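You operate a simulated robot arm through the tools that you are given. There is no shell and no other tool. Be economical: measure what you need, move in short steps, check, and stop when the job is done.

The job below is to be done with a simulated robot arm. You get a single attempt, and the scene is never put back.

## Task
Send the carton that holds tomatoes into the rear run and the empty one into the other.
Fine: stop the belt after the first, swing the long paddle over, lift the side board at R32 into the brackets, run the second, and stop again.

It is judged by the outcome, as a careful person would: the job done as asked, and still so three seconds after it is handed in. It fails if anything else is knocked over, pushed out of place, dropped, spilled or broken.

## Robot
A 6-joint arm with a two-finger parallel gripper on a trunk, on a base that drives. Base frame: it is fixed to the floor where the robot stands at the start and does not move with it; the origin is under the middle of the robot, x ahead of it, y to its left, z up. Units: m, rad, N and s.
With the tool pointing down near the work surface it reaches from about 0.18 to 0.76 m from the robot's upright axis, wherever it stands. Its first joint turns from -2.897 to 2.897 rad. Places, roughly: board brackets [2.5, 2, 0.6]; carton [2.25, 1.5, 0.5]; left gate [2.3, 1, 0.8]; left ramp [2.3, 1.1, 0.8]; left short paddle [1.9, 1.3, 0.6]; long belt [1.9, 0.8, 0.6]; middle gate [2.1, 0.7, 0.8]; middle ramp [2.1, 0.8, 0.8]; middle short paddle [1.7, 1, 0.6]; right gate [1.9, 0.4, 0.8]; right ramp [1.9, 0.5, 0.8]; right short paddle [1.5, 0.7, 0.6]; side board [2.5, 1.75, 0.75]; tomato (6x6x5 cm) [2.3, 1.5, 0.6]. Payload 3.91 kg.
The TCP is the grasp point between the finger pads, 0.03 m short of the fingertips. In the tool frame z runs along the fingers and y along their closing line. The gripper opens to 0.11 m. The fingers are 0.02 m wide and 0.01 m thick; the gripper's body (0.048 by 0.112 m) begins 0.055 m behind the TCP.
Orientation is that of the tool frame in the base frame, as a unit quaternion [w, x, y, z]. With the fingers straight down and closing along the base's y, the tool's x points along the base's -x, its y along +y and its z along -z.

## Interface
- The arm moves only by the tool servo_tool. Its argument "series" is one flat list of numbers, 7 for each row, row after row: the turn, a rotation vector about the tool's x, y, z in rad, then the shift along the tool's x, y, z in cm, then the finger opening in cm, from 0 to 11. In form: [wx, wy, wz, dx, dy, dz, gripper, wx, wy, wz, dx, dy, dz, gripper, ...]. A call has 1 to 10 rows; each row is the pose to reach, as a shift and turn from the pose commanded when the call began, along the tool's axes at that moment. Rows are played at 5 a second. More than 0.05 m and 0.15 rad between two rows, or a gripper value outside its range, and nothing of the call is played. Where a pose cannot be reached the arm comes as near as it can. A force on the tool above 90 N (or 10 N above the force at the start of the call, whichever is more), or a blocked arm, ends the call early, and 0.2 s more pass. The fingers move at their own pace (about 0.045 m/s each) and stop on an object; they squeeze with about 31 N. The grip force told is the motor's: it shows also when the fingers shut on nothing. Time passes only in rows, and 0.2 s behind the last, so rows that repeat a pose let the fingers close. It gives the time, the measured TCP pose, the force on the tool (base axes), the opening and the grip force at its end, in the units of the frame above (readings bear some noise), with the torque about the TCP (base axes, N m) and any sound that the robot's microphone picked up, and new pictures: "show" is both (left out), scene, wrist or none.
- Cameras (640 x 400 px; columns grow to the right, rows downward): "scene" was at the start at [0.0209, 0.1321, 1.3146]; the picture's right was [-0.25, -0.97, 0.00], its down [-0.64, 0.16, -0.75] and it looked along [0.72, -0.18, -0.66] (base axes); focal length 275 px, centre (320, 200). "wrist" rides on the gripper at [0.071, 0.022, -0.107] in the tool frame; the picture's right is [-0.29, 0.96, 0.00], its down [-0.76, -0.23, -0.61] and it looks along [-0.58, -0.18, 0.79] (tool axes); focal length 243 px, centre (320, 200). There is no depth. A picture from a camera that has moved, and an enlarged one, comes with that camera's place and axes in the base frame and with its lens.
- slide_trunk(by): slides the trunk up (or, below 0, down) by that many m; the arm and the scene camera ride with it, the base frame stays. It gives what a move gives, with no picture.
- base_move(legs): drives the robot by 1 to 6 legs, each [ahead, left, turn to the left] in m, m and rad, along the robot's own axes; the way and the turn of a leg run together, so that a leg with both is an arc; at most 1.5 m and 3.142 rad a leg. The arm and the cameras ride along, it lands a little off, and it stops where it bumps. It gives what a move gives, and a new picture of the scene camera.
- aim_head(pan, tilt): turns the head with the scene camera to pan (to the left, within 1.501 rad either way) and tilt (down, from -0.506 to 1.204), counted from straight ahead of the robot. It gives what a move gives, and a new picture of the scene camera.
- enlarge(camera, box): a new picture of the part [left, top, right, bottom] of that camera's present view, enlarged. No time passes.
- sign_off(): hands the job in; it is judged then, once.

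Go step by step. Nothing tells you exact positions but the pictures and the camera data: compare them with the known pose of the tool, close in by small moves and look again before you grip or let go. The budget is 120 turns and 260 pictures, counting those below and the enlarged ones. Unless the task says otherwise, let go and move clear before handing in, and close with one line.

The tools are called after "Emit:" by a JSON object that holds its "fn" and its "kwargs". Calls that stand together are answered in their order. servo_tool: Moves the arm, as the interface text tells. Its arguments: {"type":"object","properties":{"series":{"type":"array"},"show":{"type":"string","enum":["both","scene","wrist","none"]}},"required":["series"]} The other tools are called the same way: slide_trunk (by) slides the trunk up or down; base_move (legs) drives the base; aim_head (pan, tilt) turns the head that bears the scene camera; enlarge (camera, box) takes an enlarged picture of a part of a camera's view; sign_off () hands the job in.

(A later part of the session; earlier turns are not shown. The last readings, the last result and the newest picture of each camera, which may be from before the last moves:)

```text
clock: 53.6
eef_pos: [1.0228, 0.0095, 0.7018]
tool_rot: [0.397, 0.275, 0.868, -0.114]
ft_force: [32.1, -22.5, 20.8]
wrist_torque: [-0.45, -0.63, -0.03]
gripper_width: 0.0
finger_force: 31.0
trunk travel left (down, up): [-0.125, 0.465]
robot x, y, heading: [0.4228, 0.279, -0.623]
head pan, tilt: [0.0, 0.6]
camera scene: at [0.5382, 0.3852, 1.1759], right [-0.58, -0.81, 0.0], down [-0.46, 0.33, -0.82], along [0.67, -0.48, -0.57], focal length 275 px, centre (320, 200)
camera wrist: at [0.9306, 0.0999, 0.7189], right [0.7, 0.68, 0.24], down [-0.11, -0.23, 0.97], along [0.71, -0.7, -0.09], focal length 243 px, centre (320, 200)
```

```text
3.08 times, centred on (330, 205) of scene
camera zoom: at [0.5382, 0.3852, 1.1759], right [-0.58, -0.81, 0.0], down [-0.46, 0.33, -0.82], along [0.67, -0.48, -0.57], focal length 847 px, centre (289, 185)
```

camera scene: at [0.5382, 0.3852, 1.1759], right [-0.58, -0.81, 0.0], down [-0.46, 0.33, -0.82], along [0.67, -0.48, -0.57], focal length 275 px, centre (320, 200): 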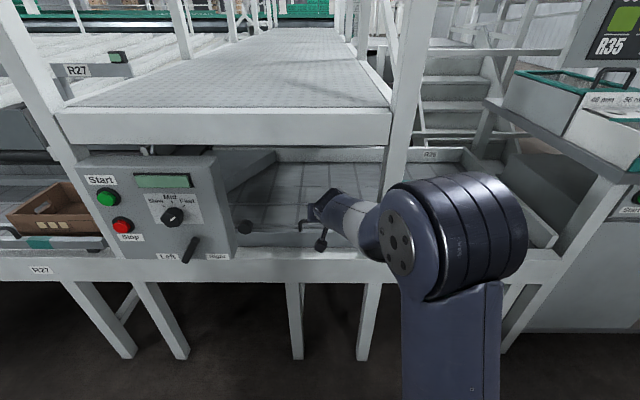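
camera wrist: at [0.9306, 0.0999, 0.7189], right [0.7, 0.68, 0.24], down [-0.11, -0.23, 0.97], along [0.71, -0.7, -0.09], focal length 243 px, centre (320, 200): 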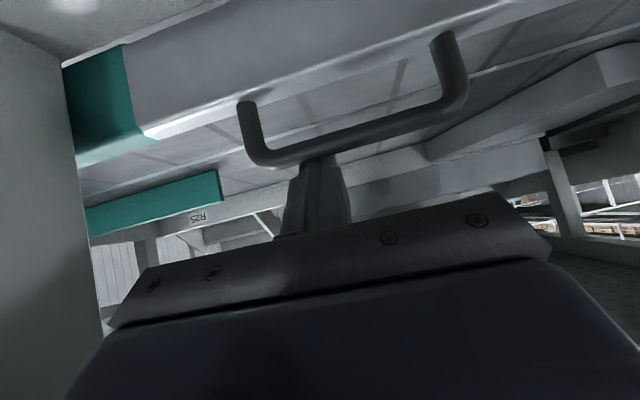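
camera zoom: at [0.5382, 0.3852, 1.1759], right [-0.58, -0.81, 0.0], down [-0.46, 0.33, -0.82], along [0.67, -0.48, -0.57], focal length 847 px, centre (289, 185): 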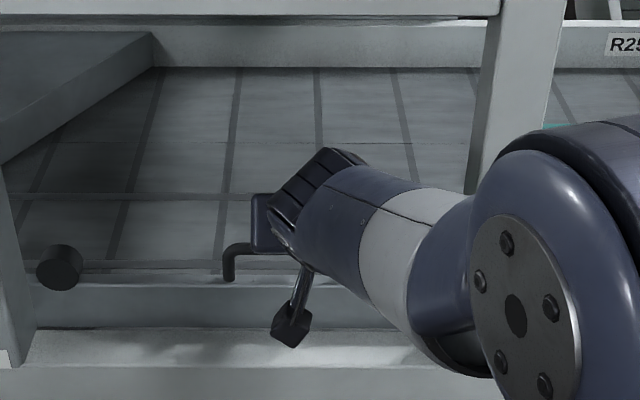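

The paddle now lies parallel along the front rail. I'll unhook, lift and back the arm out, then check.

Emit:
{"fn": "servo_tool", "kwargs": {"series": [0, 0, 0, -0.67, 0, 0.75, 0, 0, 0, 0, -2.9, 0, -1.2, 0, 0, 0, 0, -5.1, 0, -3.2, 0, 0, 0, 0, -2.5, 0, -6.2, 0, 0, 0, 0, 0.5, 0, -9.5, 0, 0, 0, 0, 3.2, 0, -12.5, 0, 0, 0, 0, 6, 0, -15.8, 0, 0, 0, 0, 8.5, 0, -18.6, 0], "show": "scene"}}

Emit:
{"fn": "enlarge", "kwargs": {"camera": "scene", "box": [220, 130, 460, 270]}}

```text
clock: 55.4
eef_pos: [0.8587, 0.1215, 0.755]
tool_rot: [0.391, 0.274, 0.871, -0.113]
ft_force: [0.5, -0.6, -0.2]
wrist_torque: [0.01, -0.01, 0.01]
gripper_width: 0.0001
finger_force: 30.8
trunk travel left (down, up): [-0.125, 0.465]
robot x, y, heading: [0.4247, 0.2764, -0.628]
head pan, tilt: [0.0, 0.6]
camera scene: at [0.5373, 0.3862, 1.1756], right [-0.58, -0.81, 0.0], down [-0.46, 0.33, -0.82], along [0.67, -0.48, -0.57], focal length 275 px, centre (320, 200)
```

scene: 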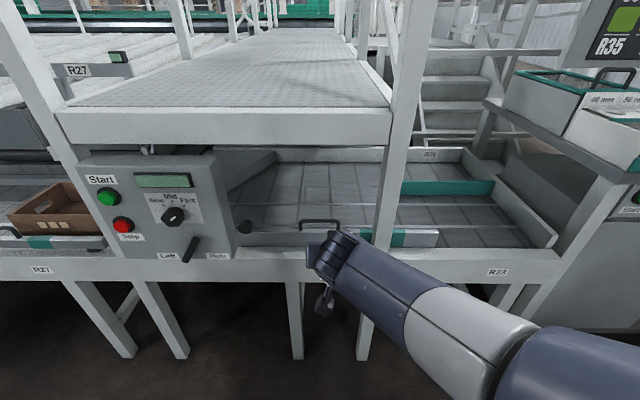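

```text
2.67 times, centred on (340, 200) of scene
camera zoom: at [0.5373, 0.3862, 1.1756], right [-0.58, -0.81, 0.0], down [-0.46, 0.33, -0.82], along [0.67, -0.48, -0.57], focal length 734 px, centre (267, 200)
```

zoom: 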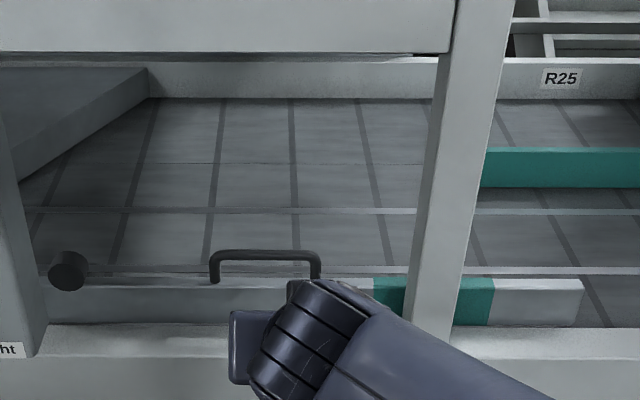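

The paddle is fully back, so the front run is open for the empty carton. Now back to the panel.

Emit:
{"fn": "base_move", "kwargs": {"legs": [[-0.12, 0, 0], [0, 0.47, 0]]}}

Emit:
{"fn": "servo_tool", "kwargs": {"series": [0, -0.15, 0, 0, 0, 0, 0, 0, -0.3, 0, 0, 0, 0, 0, 0, -0.45, 0, 0, 0, 0, 0, 0, -0.55, 0, 0, 0, 0, 0]}}

```text
clock: 59.0
eef_pos: [1.0362, 0.5755, 0.7551]
tool_rot: [0.392, 0.273, 0.872, -0.112]
ft_force: [-0.1, 0.4, 0.1]
wrist_torque: [-0.01, 0.01, 0.05]
gripper_width: 0.0
finger_force: 30.6
trunk travel left (down, up): [-0.125, 0.465]
robot x, y, heading: [0.605, 0.7333, -0.614]
head pan, tilt: [0.0, 0.6]
camera scene: at [0.7127, 0.8404, 1.1756], right [-0.58, -0.82, 0.0], down [-0.46, 0.33, -0.83], along [0.67, -0.48, -0.56], focal length 275 px, centre (320, 200)
```

scene: 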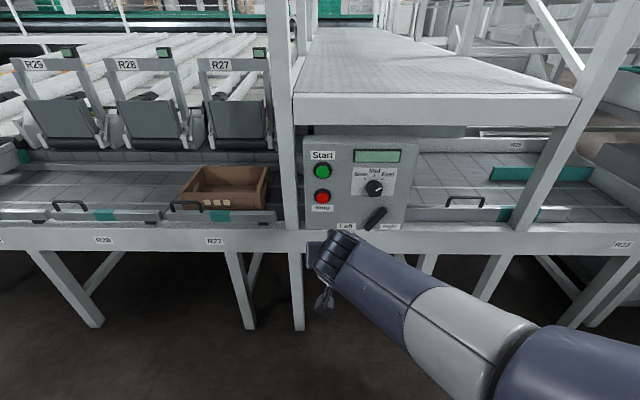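

```text
clock: 60.0
eef_pos: [1.0368, 0.5761, 0.7565]
tool_rot: [0.615, 0.231, 0.732, -0.182]
ft_force: [0.2, 0.3, 0.3]
wrist_torque: [0.02, 0.01, 0.0]
gripper_width: 0.0
finger_force: 31.1
trunk travel left (down, up): [-0.125, 0.465]
robot x, y, heading: [0.6, 0.7339, -0.615]
head pan, tilt: [0.0, 0.6]
camera scene: at [0.7126, 0.8404, 1.1756], right [-0.58, -0.82, 0.0], down [-0.46, 0.33, -0.83], along [0.67, -0.48, -0.56], focal length 275 px, centre (320, 200)
camera wrist: at [0.9509, 0.6621, 0.7049], right [0.58, 0.76, 0.3], down [-0.52, 0.06, 0.85], along [0.63, -0.65, 0.43], focal length 243 px, centre (320, 200)
```

scene: 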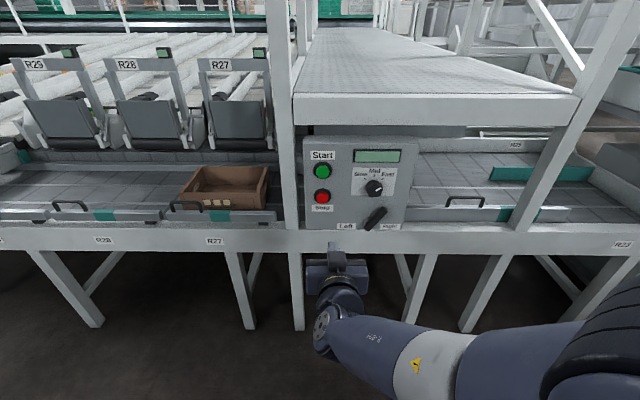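
wrist: 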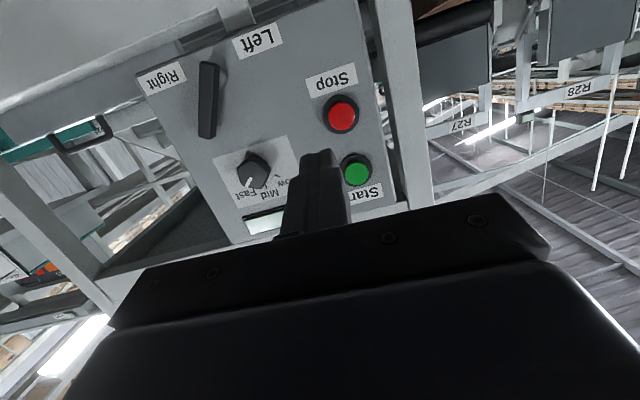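

Emit:
{"fn": "servo_tool", "kwargs": {"series": [0, 0, 0, -3.9, 0.5, 1, 0, 0, 0, 0, -7.8, 1, 4, 0, 0, 0, 0, -11.6, 1.5, 8, 0, 0, 0, 0, -11.6, 1.5, 10.5, 0, 0, 0, 0, -11.6, 1.5, 10.5, 0]}}

Emit:
{"fn": "enlarge", "kwargs": {"camera": "scene", "box": [270, 130, 430, 240]}}

```text
refused: row 3 steps farther than a row can; nothing moved
```

```text
3.64 times, centred on (350, 185) of scene
camera zoom: at [0.7126, 0.8404, 1.1756], right [-0.58, -0.82, 0.0], down [-0.46, 0.33, -0.83], along [0.67, -0.48, -0.56], focal length 1001 px, centre (211, 254)
```

zoom: 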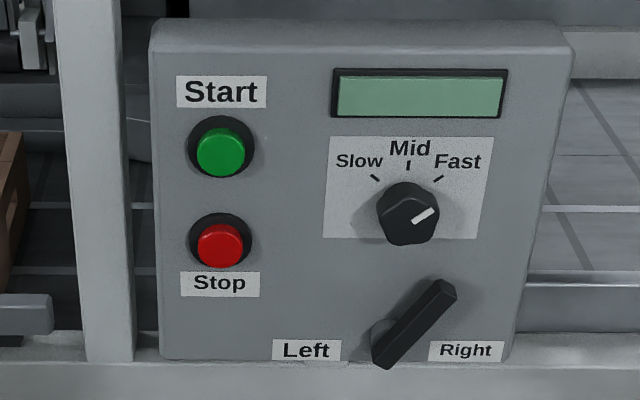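

Emit:
{"fn": "servo_tool", "kwargs": {"series": [0, 0, 0, -3.5, 0.5, 2, 0, 0, 0, 0, -7, 1, 4.5, 0, 0, 0, 0, -10, 1.5, 7.5, 0, 0, 0, 0, -11.6, 1.5, 10.5, 0, 0, 0, 0, -11.6, 1.5, 10.5, 0]}}

Emit:
{"fn": "enlarge", "kwargs": {"camera": "scene", "box": [270, 130, 430, 240]}}

```text
clock: 61.2
eef_pos: [1.147, 0.5165, 0.8536]
tool_rot: [0.614, 0.232, 0.732, -0.183]
ft_force: [-0.7, 0.2, -0.9]
wrist_torque: [-0.02, 0.0, 0.04]
gripper_width: 0.0001
finger_force: 31.4
trunk travel left (down, up): [-0.125, 0.465]
robot x, y, heading: [0.6052, 0.7313, -0.616]
head pan, tilt: [0.0, 0.6]
camera scene: at [0.7127, 0.8404, 1.1756], right [-0.58, -0.82, 0.0], down [-0.46, 0.33, -0.83], along [0.67, -0.48, -0.56], focal length 275 px, centre (320, 200)
camera wrist: at [1.0609, 0.6019, 0.8013], right [0.58, 0.76, 0.3], down [-0.52, 0.06, 0.85], along [0.63, -0.65, 0.43], focal length 243 px, centre (320, 200)
```

scene: 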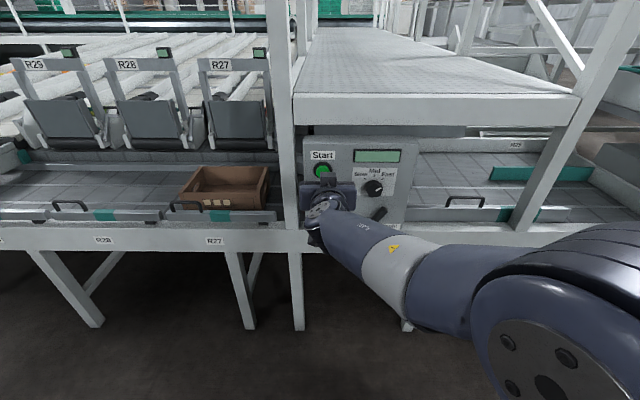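
wrist: 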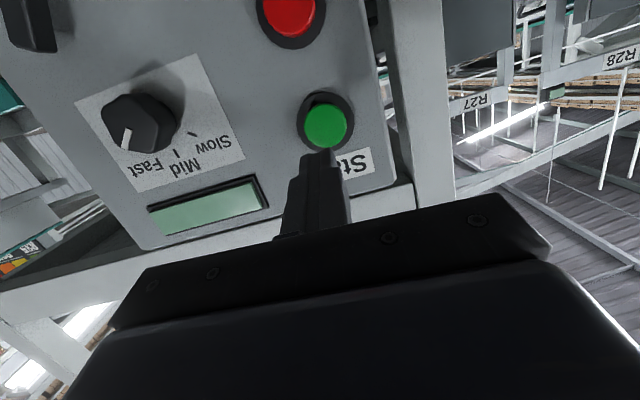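

```text
3.64 times, centred on (350, 185) of scene
camera zoom: at [0.7127, 0.8404, 1.1756], right [-0.58, -0.82, 0.0], down [-0.46, 0.33, -0.83], along [0.67, -0.48, -0.56], focal length 1001 px, centre (211, 254)
```

zoom: 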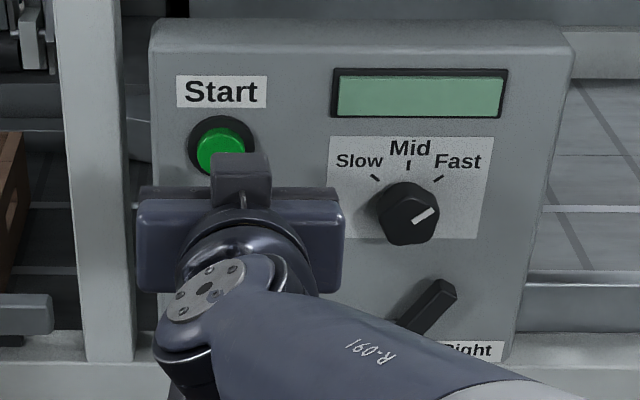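

Start is at (1.225, 0.467, 0.837) and Stop at (1.222, 0.469, 0.755). I press Start, then hover over Stop while watching the empty carton.

Emit:
{"fn": "servo_tool", "kwargs": {"series": [0, 0, 0, 0, 0.3, 3, 0, 0, 0, 0, 0, 0.3, 5.6, 0, 0, 0, 0, 0, 0.3, 6.8, 0, 0, 0, 0, 0, 0.3, 7.4, 0, 0, 0, 0, 0, 0.3, 4, 0, 0, 0, 0, 3.5, 0.3, 3.5, 0, 0, 0, 0, 8.1, 0.3, 4.5, 0], "show": "scene"}}

```text
clock: 62.8
eef_pos: [1.176, 0.5039, 0.7623]
tool_rot: [0.614, 0.232, 0.732, -0.182]
ft_force: [-0.9, -0.5, 0.5]
wrist_torque: [0.03, -0.02, 0.0]
gripper_width: 0.0003
finger_force: 31.0
trunk travel left (down, up): [-0.125, 0.465]
robot x, y, heading: [0.602, 0.7347, -0.618]
head pan, tilt: [0.0, 0.6]
heard: click
camera scene: at [0.7129, 0.8402, 1.1757], right [-0.58, -0.82, 0.0], down [-0.46, 0.33, -0.83], along [0.67, -0.48, -0.56], focal length 275 px, centre (320, 200)
```

scene: 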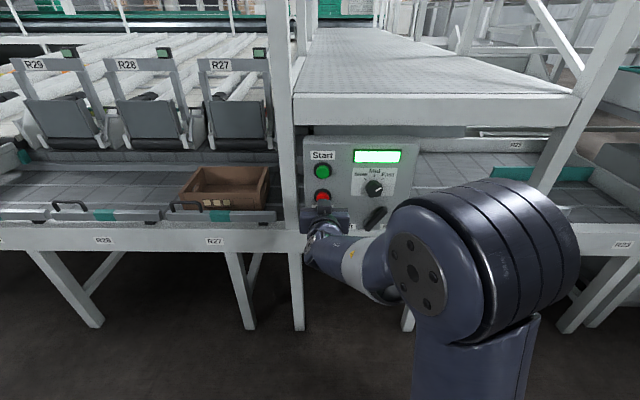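

Emit:
{"fn": "enlarge", "kwargs": {"camera": "scene", "box": [280, 130, 440, 230]}}

Emit:
{"fn": "servo_tool", "kwargs": {"series": [0, 0, 0, 0, 0, 0, 0], "show": "scene"}}

```text
4.00 times, centred on (360, 180) of scene
camera zoom: at [0.7129, 0.8402, 1.1757], right [-0.58, -0.82, 0.0], down [-0.46, 0.33, -0.83], along [0.67, -0.48, -0.56], focal length 1101 px, centre (160, 280)
```

zoom: 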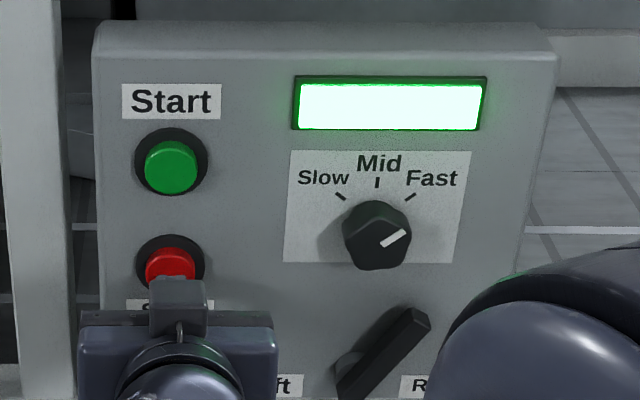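

```text
clock: 63.2
eef_pos: [1.1749, 0.5032, 0.7643]
tool_rot: [0.614, 0.232, 0.733, -0.182]
ft_force: [-0.2, 0.7, -0.6]
wrist_torque: [-0.03, 0.01, -0.01]
gripper_width: 0.0
finger_force: 30.8
trunk travel left (down, up): [-0.125, 0.465]
robot x, y, heading: [0.599, 0.7351, -0.614]
head pan, tilt: [0.0, 0.6]
camera scene: at [0.7127, 0.8404, 1.1756], right [-0.58, -0.82, 0.0], down [-0.46, 0.33, -0.83], along [0.67, -0.48, -0.56], focal length 275 px, centre (320, 200)
```

scene: 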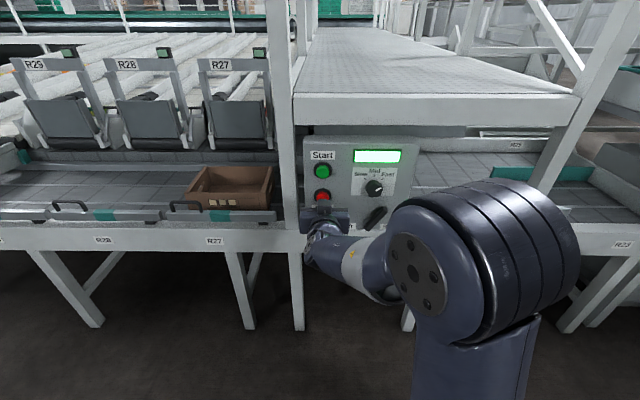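

The carton is moving to the right. I'll keep watching.

Emit:
{"fn": "servo_tool", "kwargs": {"series": [0, 0, 0, 0, 0, 0, 0, 0, 0, 0, 0, 0, 0, 0, 0, 0, 0, 0, 0, 0, 0, 0, 0, 0, 0, 0, 0, 0], "show": "scene"}}

```text
clock: 64.2
eef_pos: [1.1765, 0.5034, 0.7637]
tool_rot: [0.613, 0.232, 0.733, -0.182]
ft_force: [-0.4, -0.4, 0.1]
wrist_torque: [0.0, 0.01, 0.03]
gripper_width: 0.0002
finger_force: 30.6
trunk travel left (down, up): [-0.125, 0.465]
robot x, y, heading: [0.6032, 0.7314, -0.619]
head pan, tilt: [0.0, 0.6]
camera scene: at [0.7127, 0.8404, 1.1756], right [-0.58, -0.82, 0.0], down [-0.46, 0.33, -0.83], along [0.67, -0.48, -0.56], focal length 275 px, centre (320, 200)
```

scene: 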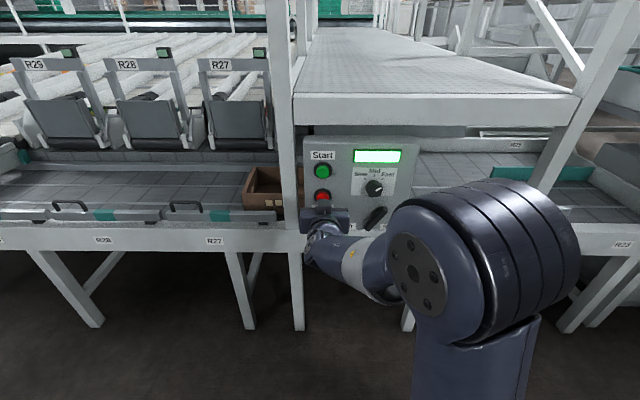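

Emit:
{"fn": "servo_tool", "kwargs": {"series": [0, 0, 0, 0, 0, 0, 0, 0, 0, 0, 0, 0, 0, 0, 0, 0, 0, 0, 0, 0, 0, 0, 0, 0, 0, 0, 0, 0, 0, 0, 0, 0, 0, 0, 0, 0, 0, 0, 0, 0, 0, 0, 0, 0, 0, 0, 0, 0, 0, 0, 0, 0, 0, 0, 0, 0], "show": "scene"}}

```text
clock: 66.0
eef_pos: [1.1756, 0.5028, 0.7647]
tool_rot: [0.614, 0.232, 0.732, -0.182]
ft_force: [0.7, 1.1, -0.4]
wrist_torque: [0.0, 0.0, -0.01]
gripper_width: 0.0
finger_force: 30.7
trunk travel left (down, up): [-0.125, 0.465]
robot x, y, heading: [0.6038, 0.7348, -0.61]
head pan, tilt: [0.0, 0.6]
camera scene: at [0.7127, 0.8404, 1.1756], right [-0.58, -0.82, 0.0], down [-0.46, 0.33, -0.83], along [0.67, -0.48, -0.56], focal length 275 px, centre (320, 200)
```

scene: 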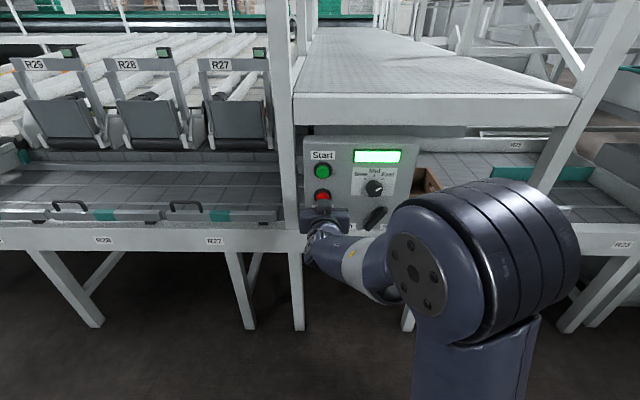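

Emit:
{"fn": "aim_head", "kwargs": {"pan": -0.45, "tilt": 0.5}}

```text
clock: 66.9
eef_pos: [1.1762, 0.5024, 0.7631]
tool_rot: [0.614, 0.232, 0.732, -0.182]
ft_force: [-0.7, -0.8, 0.1]
wrist_torque: [-0.01, 0.02, 0.0]
gripper_width: 0.0
finger_force: 30.9
trunk travel left (down, up): [-0.125, 0.465]
robot x, y, heading: [0.6015, 0.7311, -0.618]
head pan, tilt: [-0.45, 0.499]
camera scene: at [0.6846, 0.8118, 1.1847], right [-0.88, -0.48, 0.0], down [-0.23, 0.42, -0.88], along [0.42, -0.77, -0.48], focal length 275 px, centre (320, 200)
```

scene: 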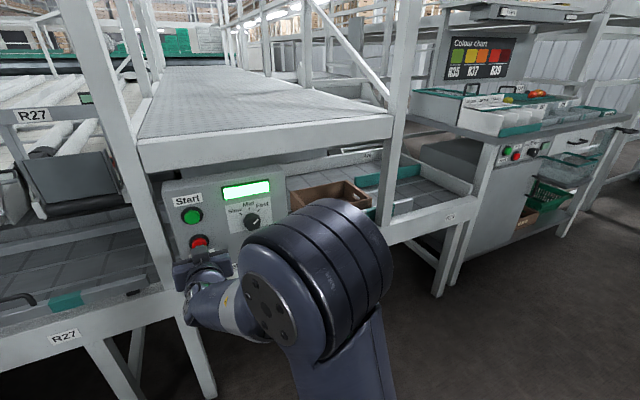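

Emit:
{"fn": "servo_tool", "kwargs": {"series": [0, 0, 0, 0, 0, 0, 0, 0, 0, 0, 0, 0, 0, 0, 0, 0, 0, 0, 0, 0, 0, 0, 0, 0, 0, 0, 0, 0, 0, 0, 0, 0, 0, 0, 0], "show": "scene"}}

```text
clock: 68.1
eef_pos: [1.175, 0.5034, 0.7649]
tool_rot: [0.614, 0.232, 0.732, -0.182]
ft_force: [0.1, 0.8, 0.5]
wrist_torque: [0.04, -0.01, -0.03]
gripper_width: 0.0
finger_force: 31.0
trunk travel left (down, up): [-0.125, 0.465]
robot x, y, heading: [0.6024, 0.7358, -0.614]
head pan, tilt: [-0.45, 0.499]
camera scene: at [0.6845, 0.8118, 1.1847], right [-0.88, -0.48, 0.0], down [-0.23, 0.42, -0.88], along [0.42, -0.77, -0.48], focal length 275 px, centre (320, 200)
```

scene: 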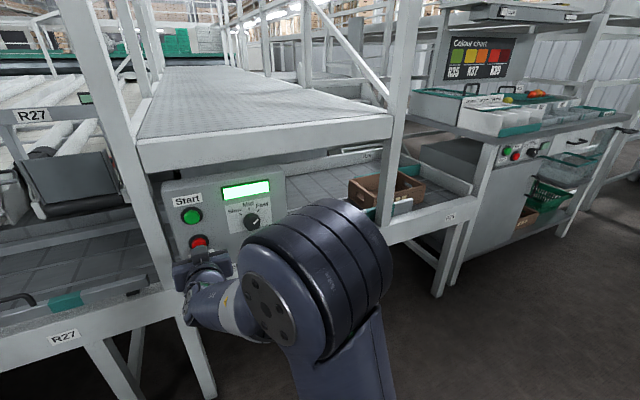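

Emit:
{"fn": "servo_tool", "kwargs": {"series": [0, 0, 0, 0, 0, 0, 0, 0, 0, 0, 0, 0, 0, 0, 0, 0, 0, 0, 0, 0, 0], "show": "scene"}}

```text
clock: 68.9
eef_pos: [1.1753, 0.5031, 0.7622]
tool_rot: [0.614, 0.231, 0.733, -0.182]
ft_force: [-0.2, 0.1, 0.3]
wrist_torque: [0.0, 0.0, -0.01]
gripper_width: 0.0
finger_force: 31.2
trunk travel left (down, up): [-0.125, 0.465]
robot x, y, heading: [0.6041, 0.7302, -0.616]
head pan, tilt: [-0.45, 0.499]
camera scene: at [0.6845, 0.8118, 1.1847], right [-0.88, -0.48, 0.0], down [-0.23, 0.42, -0.88], along [0.42, -0.77, -0.48], focal length 275 px, centre (320, 200)
```

scene: 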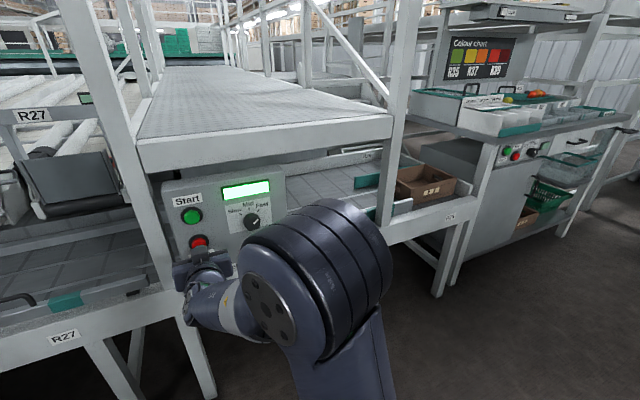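

The empty carton is in the front run. Pressing Stop.

Emit:
{"fn": "servo_tool", "kwargs": {"series": [0, 0, 0, 0, 0, 3.4, 0, 0, 0, 0, 0, 0, 4.2, 0, 0, 0, 0, 0, 0, 1, 0, 0, 0, 0, 0, 0, -3, 0], "show": "scene"}}

Emit:
{"fn": "enlarge", "kwargs": {"camera": "scene", "box": [160, 130, 500, 270]}}

```text
clock: 69.9
eef_pos: [1.1525, 0.5208, 0.7688]
tool_rot: [0.614, 0.232, 0.732, -0.183]
ft_force: [0.4, -0.8, -0.2]
wrist_torque: [0.0, 0.0, -0.03]
gripper_width: 0.0
finger_force: 31.1
trunk travel left (down, up): [-0.125, 0.465]
robot x, y, heading: [0.601, 0.7304, -0.617]
head pan, tilt: [-0.45, 0.499]
heard: click
camera scene: at [0.686, 0.811, 1.1846], right [-0.88, -0.48, 0.0], down [-0.23, 0.42, -0.88], along [0.42, -0.77, -0.48], focal length 275 px, centre (320, 200)
```

scene: 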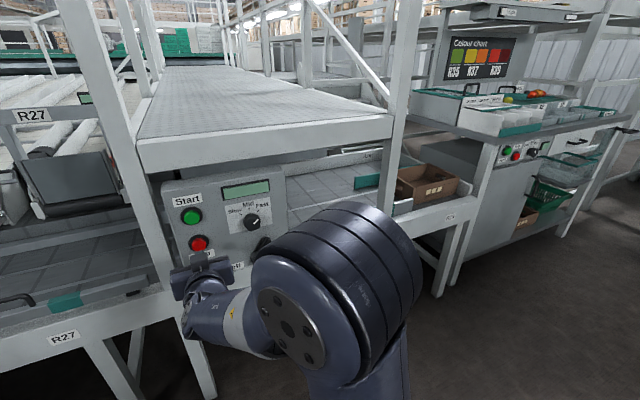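

```text
1.88 times, centred on (330, 200) of scene
camera zoom: at [0.686, 0.811, 1.1846], right [-0.88, -0.48, 0.0], down [-0.23, 0.42, -0.88], along [0.42, -0.77, -0.48], focal length 518 px, centre (301, 200)
```

zoom: 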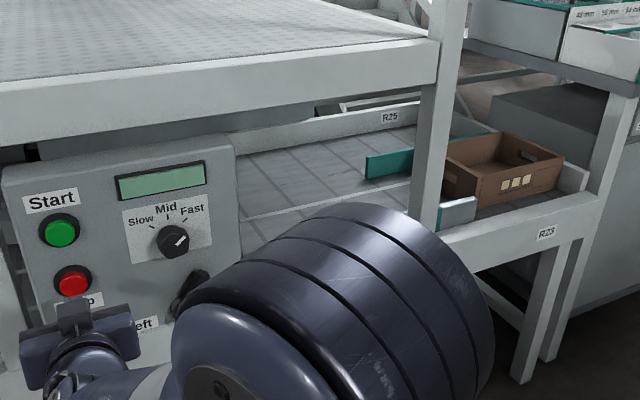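

Belt stopped with the empty carton at the end of the front run. Next I return to the paddle and check the clearance.

Emit:
{"fn": "base_move", "kwargs": {"legs": [[-0.06, 0, 0], [0, -0.43, 0], [0.1, 0, 0]]}}

Emit:
{"fn": "aim_head", "kwargs": {"pan": 0.0, "tilt": 0.6}}

Emit:
{"fn": "enlarge", "kwargs": {"camera": "scene", "box": [260, 130, 520, 290]}}

```text
clock: 73.8
eef_pos: [0.9384, 0.154, 0.7691]
tool_rot: [0.614, 0.232, 0.732, -0.183]
ft_force: [0.1, -0.3, -0.6]
wrist_torque: [0.01, 0.02, 0.02]
gripper_width: 0.0002
finger_force: 31.0
trunk travel left (down, up): [-0.125, 0.465]
robot x, y, heading: [0.3848, 0.3632, -0.616]
head pan, tilt: [-0.45, 0.499]
camera scene: at [0.4707, 0.4428, 1.1847], right [-0.88, -0.48, 0.0], down [-0.23, 0.42, -0.88], along [0.42, -0.77, -0.48], focal length 275 px, centre (320, 200)
```

scene: 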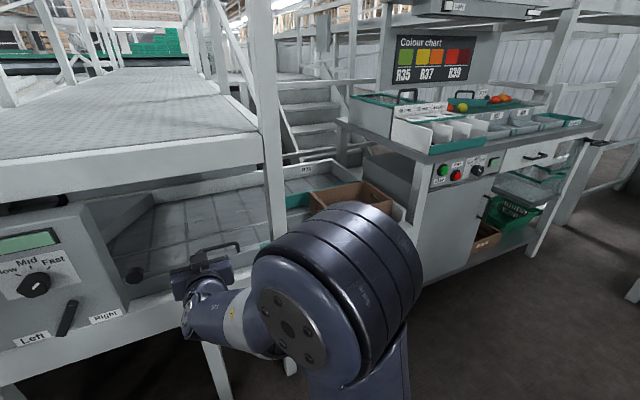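

```text
clock: 74.8
eef_pos: [0.9379, 0.1529, 0.7693]
tool_rot: [0.614, 0.233, 0.732, -0.183]
ft_force: [0.5, -0.9, -0.4]
wrist_torque: [0.0, 0.0, 0.0]
gripper_width: 0.0001
finger_force: 31.4
trunk travel left (down, up): [-0.125, 0.465]
robot x, y, heading: [0.3889, 0.3609, -0.619]
head pan, tilt: [0.0, 0.6]
camera scene: at [0.4988, 0.4713, 1.1756], right [-0.58, -0.82, 0.0], down [-0.46, 0.33, -0.83], along [0.67, -0.48, -0.56], focal length 275 px, centre (320, 200)
```

scene: 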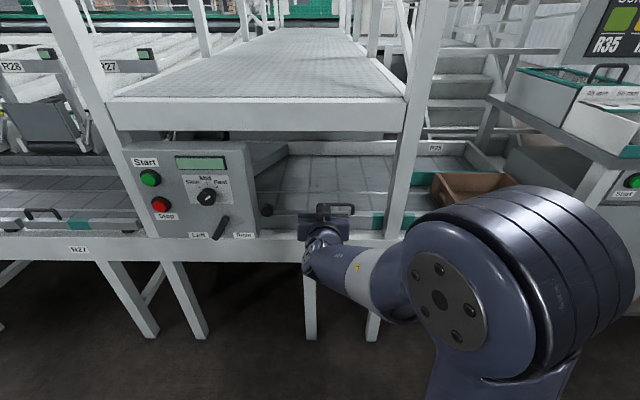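

```text
2.46 times, centred on (390, 210) of scene
camera zoom: at [0.4988, 0.4713, 1.1756], right [-0.58, -0.82, 0.0], down [-0.46, 0.33, -0.83], along [0.67, -0.48, -0.56], focal length 677 px, centre (148, 175)
```

zoom: 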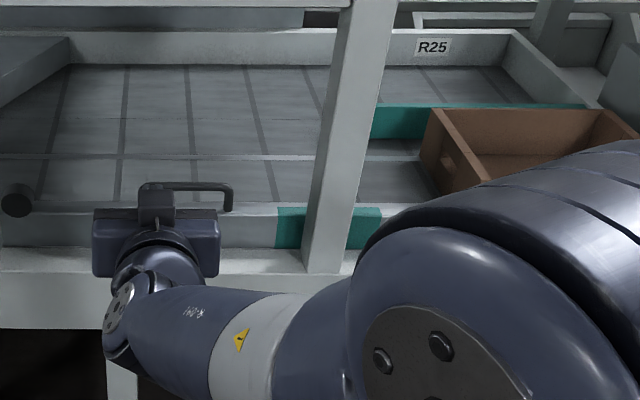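

Emit:
{"fn": "servo_tool", "kwargs": {"series": [0, 0.06, 0, 0, -3.5, 0, 0, 0, 0.12, 0, 2, -7.2, 2, 0, 0, 0.12, 0, 4, -7.2, 4.5, 0, 0, 0.12, 0, 6, -7.2, 7, 0, 0, 0.12, 0, 6, -7.2, 9.4, 0]}}

Emit:
{"fn": "enlarge", "kwargs": {"camera": "scene", "box": [260, 130, 420, 270]}}

```text
clock: 76.0
eef_pos: [0.9665, 0.0484, 0.6904]
tool_rot: [0.568, 0.244, 0.768, -0.169]
ft_force: [-0.3, 0.0, 1.1]
wrist_torque: [-0.02, 0.0, 0.0]
gripper_width: 0.0
finger_force: 30.5
trunk travel left (down, up): [-0.125, 0.465]
robot x, y, heading: [0.3893, 0.365, -0.616]
head pan, tilt: [0.0, 0.6]
camera scene: at [0.4987, 0.4715, 1.1756], right [-0.58, -0.82, 0.0], down [-0.46, 0.33, -0.83], along [0.67, -0.48, -0.56], focal length 275 px, centre (320, 200)
camera wrist: at [0.8757, 0.1367, 0.6543], right [0.61, 0.74, 0.29], down [-0.43, 0.0, 0.9], along [0.67, -0.68, 0.32], focal length 243 px, centre (320, 200)
```

scene: 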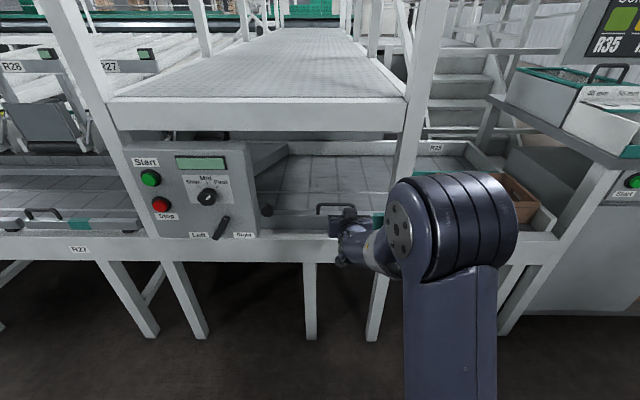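
wrist: 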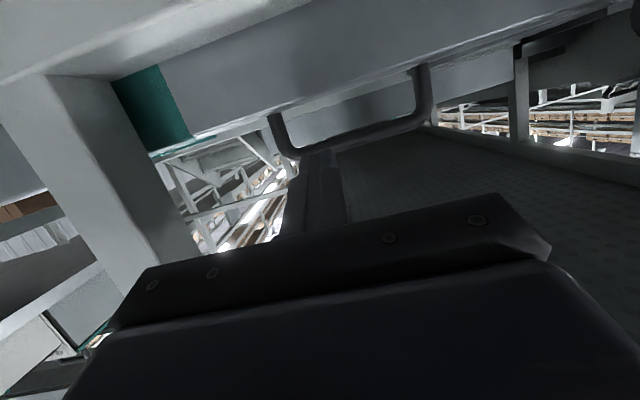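

```text
2.86 times, centred on (340, 200) of scene
camera zoom: at [0.4987, 0.4715, 1.1756], right [-0.58, -0.82, 0.0], down [-0.46, 0.33, -0.83], along [0.67, -0.48, -0.56], focal length 786 px, centre (263, 200)
```

zoom: 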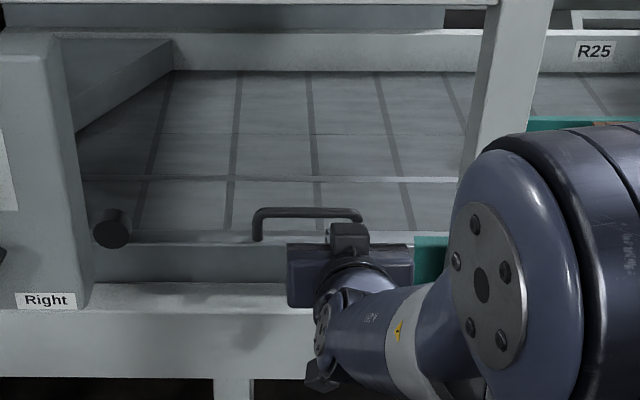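

Emit:
{"fn": "servo_tool", "kwargs": {"series": [0, 0, 0, -0.6, 0, 2.95, 0, 0, 0, 0, -1.2, 0, 4.85, 0, 0, 0, 0, -1.8, 0.1, 6.75, 0, 0, 0, 0, -2.4, 0.2, 8.7, 0, 0, 0, 0, -2.65, 0.3, 9.45, 0, 0, 0, 0, -2.65, 0.3, 9.45, 0]}}

Emit:
{"fn": "enlarge", "kwargs": {"camera": "scene", "box": [240, 130, 440, 270]}}

```text
clock: 77.3
eef_pos: [1.0488, -0.0045, 0.6901]
tool_rot: [0.569, 0.243, 0.767, -0.169]
ft_force: [-0.6, 0.9, 0.3]
wrist_torque: [0.02, 0.0, 0.0]
gripper_width: 0.0002
finger_force: 31.3
trunk travel left (down, up): [-0.125, 0.465]
robot x, y, heading: [0.389, 0.3647, -0.616]
head pan, tilt: [0.0, 0.6]
camera scene: at [0.499, 0.4713, 1.1756], right [-0.58, -0.82, 0.0], down [-0.46, 0.33, -0.83], along [0.67, -0.48, -0.56], focal length 275 px, centre (320, 200)
camera wrist: at [0.9589, 0.084, 0.653], right [0.61, 0.74, 0.29], down [-0.43, 0.0, 0.9], along [0.67, -0.68, 0.32], focal length 243 px, centre (320, 200)
```

scene: 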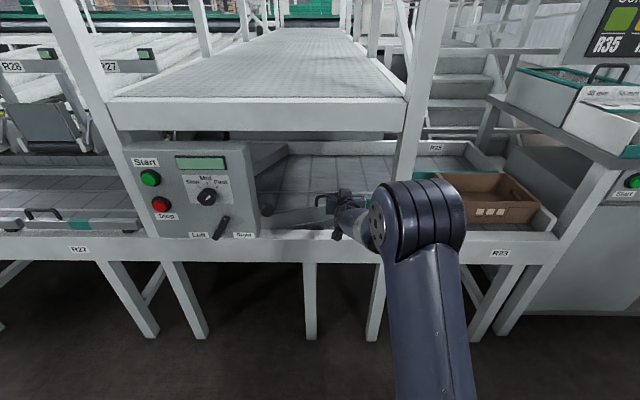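
wrist: 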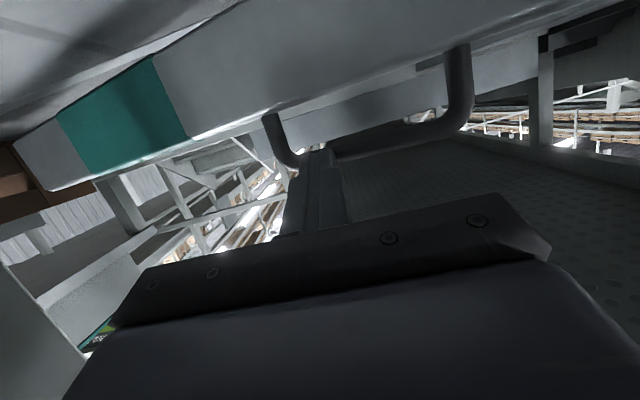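

```text
2.86 times, centred on (340, 200) of scene
camera zoom: at [0.499, 0.4713, 1.1756], right [-0.58, -0.82, 0.0], down [-0.46, 0.33, -0.83], along [0.67, -0.48, -0.56], focal length 786 px, centre (263, 200)
```

zoom: 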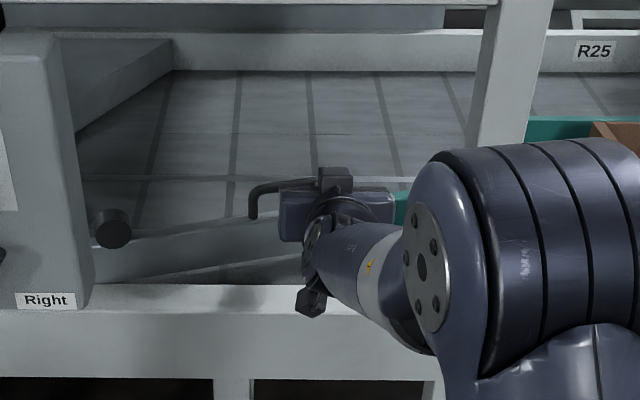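

Emit:
{"fn": "servo_tool", "kwargs": {"series": [0, 0, 0, -0.24, 0, 0.76, 0, 0, 0, 0, -0.45, 0, 1.43, 0, 0, 0, 0, -0.6, 0, 1.9, 0, 0, 0, 0, -0.75, 0, 2.4, 0]}}

Emit:
{"fn": "enlarge", "kwargs": {"camera": "scene", "box": [240, 130, 440, 270]}}

```text
clock: 78.3
eef_pos: [1.0696, -0.0189, 0.6883]
tool_rot: [0.569, 0.243, 0.767, -0.168]
ft_force: [-0.8, 2.7, 1.1]
wrist_torque: [-0.01, -0.01, 0.05]
gripper_width: 0.0001
finger_force: 31.3
trunk travel left (down, up): [-0.125, 0.465]
robot x, y, heading: [0.3855, 0.3655, -0.618]
head pan, tilt: [0.0, 0.6]
camera scene: at [0.4988, 0.4715, 1.1756], right [-0.58, -0.82, 0.0], down [-0.46, 0.33, -0.83], along [0.67, -0.48, -0.56], focal length 275 px, centre (320, 200)
camera wrist: at [0.9791, 0.0697, 0.6524], right [0.61, 0.74, 0.29], down [-0.43, 0.0, 0.9], along [0.66, -0.68, 0.32], focal length 243 px, centre (320, 200)
```

scene: 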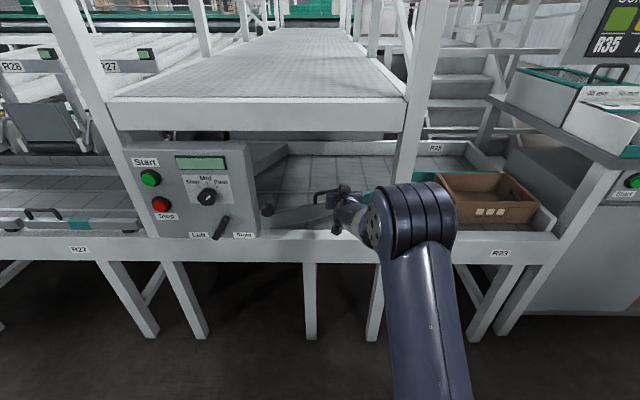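
wrist: 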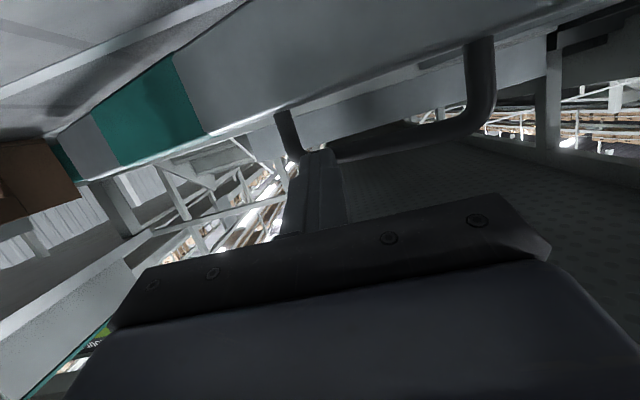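

```text
2.86 times, centred on (340, 200) of scene
camera zoom: at [0.4988, 0.4715, 1.1756], right [-0.58, -0.82, 0.0], down [-0.46, 0.33, -0.83], along [0.67, -0.48, -0.56], focal length 786 px, centre (263, 200)
```

zoom: 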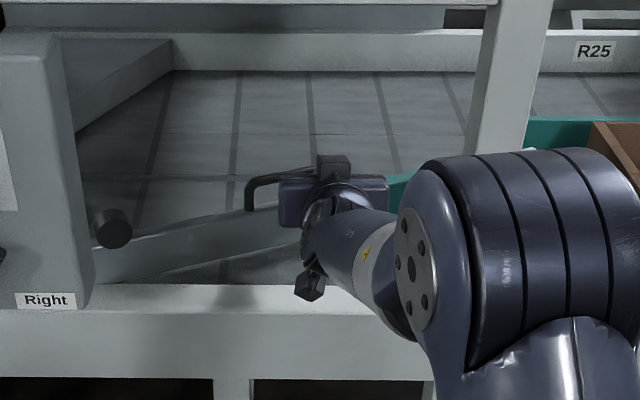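

Emit:
{"fn": "servo_tool", "kwargs": {"series": [0, 0, 0, 1.2, 0, -3.8, 0, 0, 0, 0, 1.2, 0, -8, 0, 0, 0, 0, 0, 0, -12.5, 0, 0, 0, 0, 0, 0, -17, 0, 0, 0, 0, 0, 0, -21.5, 0, 0, 0, 0, 0, 0, -25.5, 0], "show": "scene"}}

Emit:
{"fn": "enlarge", "kwargs": {"camera": "scene", "box": [280, 130, 560, 270]}}

```text
clock: 79.8
eef_pos: [0.8683, 0.1169, 0.7628]
tool_rot: [0.57, 0.241, 0.768, -0.168]
ft_force: [0.3, 0.4, -0.1]
wrist_torque: [-0.02, 0.02, 0.0]
gripper_width: 0.0
finger_force: 31.4
trunk travel left (down, up): [-0.125, 0.465]
robot x, y, heading: [0.3875, 0.3616, -0.611]
head pan, tilt: [0.0, 0.6]
camera scene: at [0.4993, 0.4712, 1.1755], right [-0.58, -0.82, 0.0], down [-0.46, 0.33, -0.82], along [0.67, -0.48, -0.57], focal length 275 px, centre (320, 200)
```

scene: 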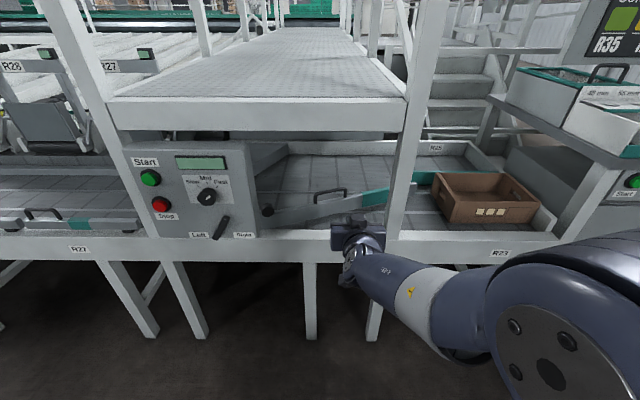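

```text
2.29 times, centred on (420, 200) of scene
camera zoom: at [0.4993, 0.4712, 1.1755], right [-0.58, -0.82, 0.0], down [-0.46, 0.33, -0.82], along [0.67, -0.48, -0.57], focal length 629 px, centre (91, 200)
```

zoom: 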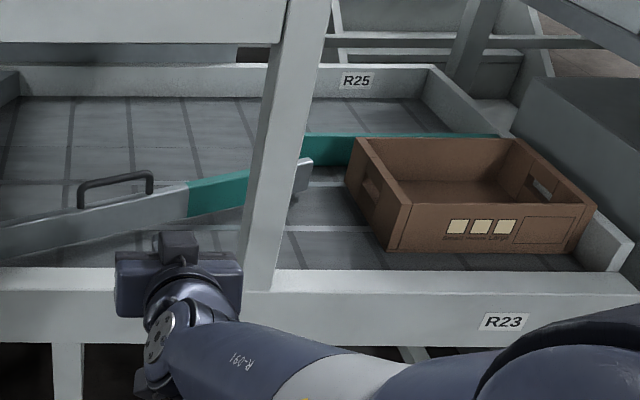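

Paddle and first carton look right. Now I retract the arm, tool down, and go to R32.

Emit:
{"fn": "servo_tool", "kwargs": {"series": [0, 0.14, 0, 1, 0, -3, 0, 0, 0.28, 0, 2, 0, -6, 0, 0, 0.42, 0, 3, 0, -9, 0, 0, 0.56, 0, 4, 0, -12, 0, 0, 0.7, 0, 5, 0, -15, 0, 0, 0.84, 0, 5.5, 0, -18, 0, 0, 0.98, 0, 5.5, 0, -18, 0, 0, 1.12, 0, 5.5, 0, -18, 0, 0, 1.26, 0, 5.5, 0, -18, 0], "show": "none"}}

Emit:
{"fn": "slide_trunk", "kwargs": {"by": 0.3}}

Emit:
{"fn": "base_move", "kwargs": {"legs": [[0, 1.2, 0], [0, 0.65, 0]]}}

```text
clock: 81.8
eef_pos: [0.7118, 0.2246, 0.7651]
tool_rot: [0.007, 0.295, 0.956, 0.008]
ft_force: [0.0, 0.8, -0.1]
wrist_torque: [0.0, -0.02, -0.02]
gripper_width: 0.0004
finger_force: 31.4
trunk travel left (down, up): [-0.125, 0.465]
robot x, y, heading: [0.3871, 0.364, -0.613]
head pan, tilt: [0.0, 0.6]
```

```text
clock: 84.8
eef_pos: [0.7109, 0.2253, 1.0649]
tool_rot: [0.007, 0.295, 0.955, 0.007]
ft_force: [0.8, -0.6, -0.2]
wrist_torque: [0.03, 0.04, 0.02]
gripper_width: 0.0003
finger_force: 31.2
trunk travel left (down, up): [-0.425, 0.165]
robot x, y, heading: [0.3894, 0.3621, -0.617]
head pan, tilt: [0.0, 0.6]
```

```text
clock: 94.0
eef_pos: [1.763, 1.7372, 1.0666]
tool_rot: [0.007, 0.289, 0.957, 0.007]
ft_force: [0.4, -0.1, -0.1]
wrist_torque: [0.0, -0.05, 0.0]
gripper_width: 0.0
finger_force: 30.8
trunk travel left (down, up): [-0.425, 0.165]
robot x, y, heading: [1.4361, 1.8698, -0.601]
head pan, tilt: [0.0, 0.6]
camera scene: at [1.5456, 1.981, 1.4756], right [-0.57, -0.82, 0.0], down [-0.47, 0.32, -0.83], along [0.68, -0.47, -0.56], focal length 275 px, centre (320, 200)
```

scene: 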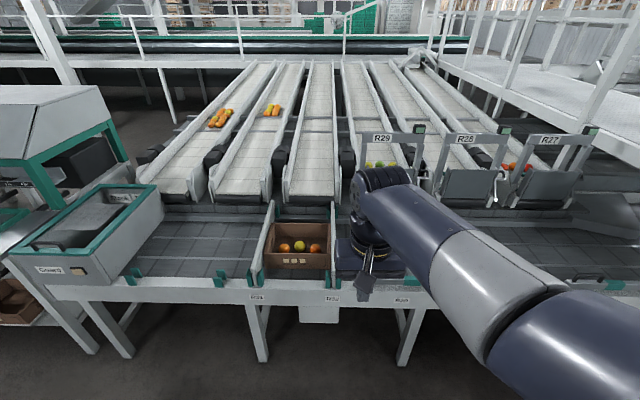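

Emit:
{"fn": "enlarge", "kwargs": {"camera": "scene", "box": [20, 180, 260, 310]}}

Emit:
{"fn": "enlarge", "kwargs": {"camera": "scene", "box": [200, 190, 380, 310]}}

```text
2.67 times, centred on (140, 245) of scene
camera zoom: at [1.5456, 1.981, 1.4756], right [-0.57, -0.82, 0.0], down [-0.47, 0.32, -0.83], along [0.68, -0.47, -0.56], focal length 734 px, centre (800, 80)
```

zoom: 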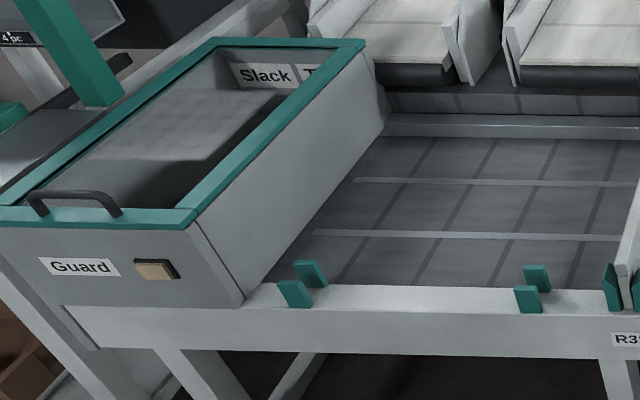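

```text
3.33 times, centred on (290, 250) of scene
camera zoom: at [1.5456, 1.981, 1.4756], right [-0.57, -0.82, 0.0], down [-0.47, 0.32, -0.83], along [0.68, -0.47, -0.56], focal length 917 px, centre (420, 33)
```

zoom: 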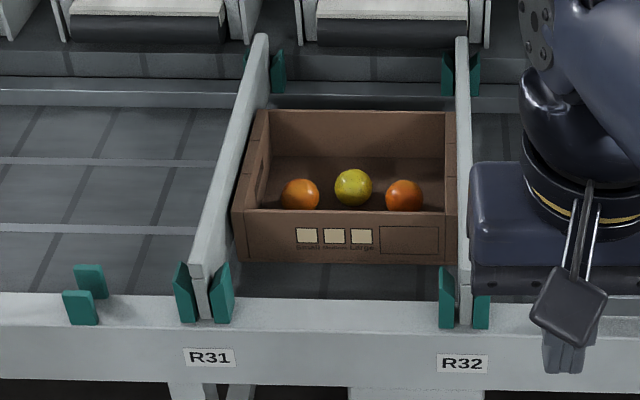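

Now it is clear: boards stand crosswise in teal tabs at R31 and R32, and two empty tab pairs along the front rail to the left are the storage brackets. I'll move closer and inspect the R32 board.

Emit:
{"fn": "base_move", "kwargs": {"legs": [[0.17, 0.0, -0.01]]}}

Emit:
{"fn": "servo_tool", "kwargs": {"series": [0, 0, 0, -4.5, 0, 0, 4, 0, 0, 0, -9, 0, 0, 6, 0, 0, 0, -13.5, 0, 0, 6, 0, 0, 0, -18, 0, 0, 6, 0, 0, 0, -22, 0, 0, 6, 0, 0, 0, -26, 0, 0, 6]}}

```text
clock: 95.5
eef_pos: [1.8987, 1.6374, 1.0657]
tool_rot: [0.008, 0.293, 0.956, 0.007]
ft_force: [0.1, -0.4, 0.1]
wrist_torque: [0.0, 0.02, -0.01]
gripper_width: 0.0001
finger_force: 31.5
trunk travel left (down, up): [-0.425, 0.165]
robot x, y, heading: [1.576, 1.7764, -0.617]
head pan, tilt: [0.0, 0.6]
camera scene: at [1.6852, 1.8836, 1.4756], right [-0.58, -0.82, 0.0], down [-0.46, 0.33, -0.83], along [0.67, -0.48, -0.56], focal length 275 px, centre (320, 200)
```

scene: 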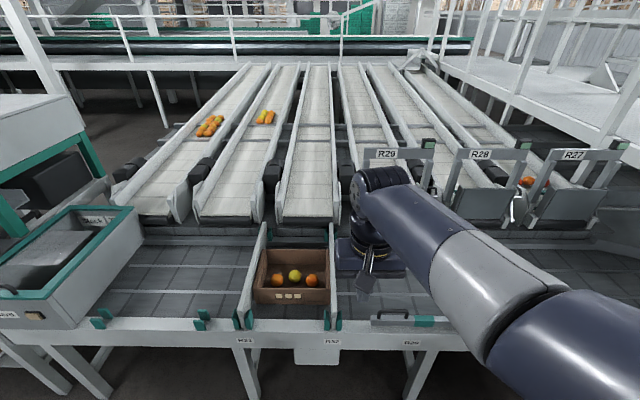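

```text
clock: 96.8
eef_pos: [2.1173, 1.4914, 1.0677]
tool_rot: [0.008, 0.293, 0.956, 0.007]
ft_force: [0.3, 0.4, 0.7]
wrist_torque: [-0.02, 0.02, 0.03]
gripper_width: 0.0599
finger_force: 0.0
trunk travel left (down, up): [-0.425, 0.165]
robot x, y, heading: [1.5756, 1.7742, -0.614]
head pan, tilt: [0.0, 0.6]
camera scene: at [1.6853, 1.8836, 1.4756], right [-0.58, -0.82, 0.0], down [-0.46, 0.33, -0.83], along [0.67, -0.48, -0.56], focal length 275 px, centre (320, 200)
camera wrist: at [2.067, 1.5491, 1.1744], right [0.78, 0.63, 0.02], down [0.49, -0.62, 0.61], along [0.4, -0.47, -0.79], focal length 243 px, centre (320, 200)
```

scene: 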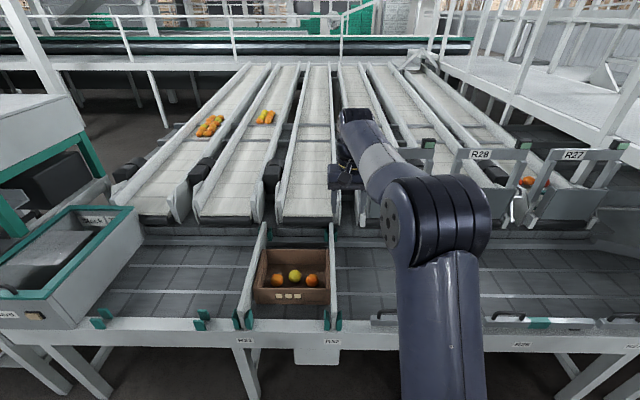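
wrist: 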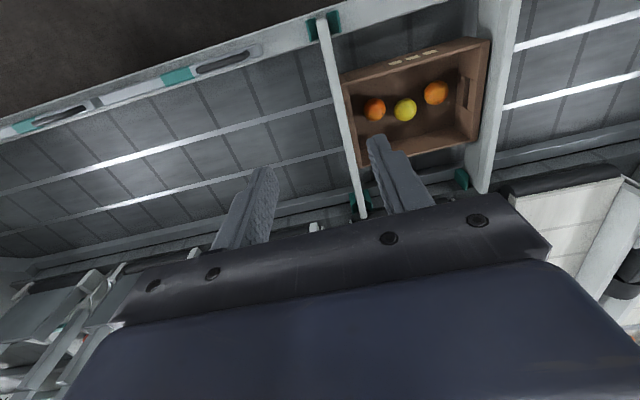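

Emit:
{"fn": "enlarge", "kwargs": {"camera": "wrist", "box": [280, 0, 520, 230]}}

Emit:
{"fn": "enlarge", "kwargs": {"camera": "scene", "box": [230, 210, 370, 350]}}

```text
1.74 times, centred on (400, 115) of wrist
camera zoom: at [2.067, 1.5491, 1.1744], right [0.78, 0.63, 0.02], down [0.49, -0.62, 0.61], along [0.4, -0.47, -0.79], focal length 422 px, centre (181, 348)
```

zoom: 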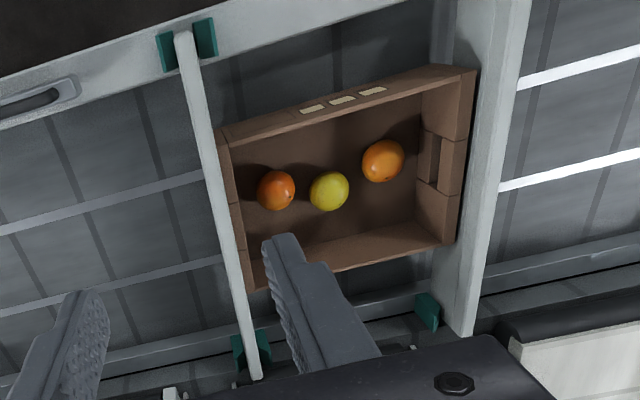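

```text
2.86 times, centred on (300, 280) of scene
camera zoom: at [1.6853, 1.8836, 1.4756], right [-0.58, -0.82, 0.0], down [-0.46, 0.33, -0.83], along [0.67, -0.48, -0.56], focal length 786 px, centre (377, -29)
```

zoom: 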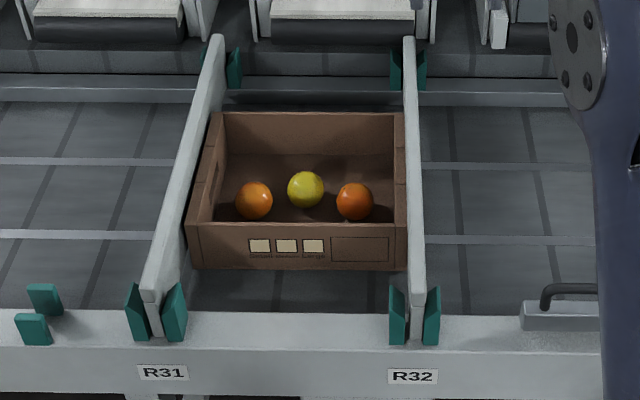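

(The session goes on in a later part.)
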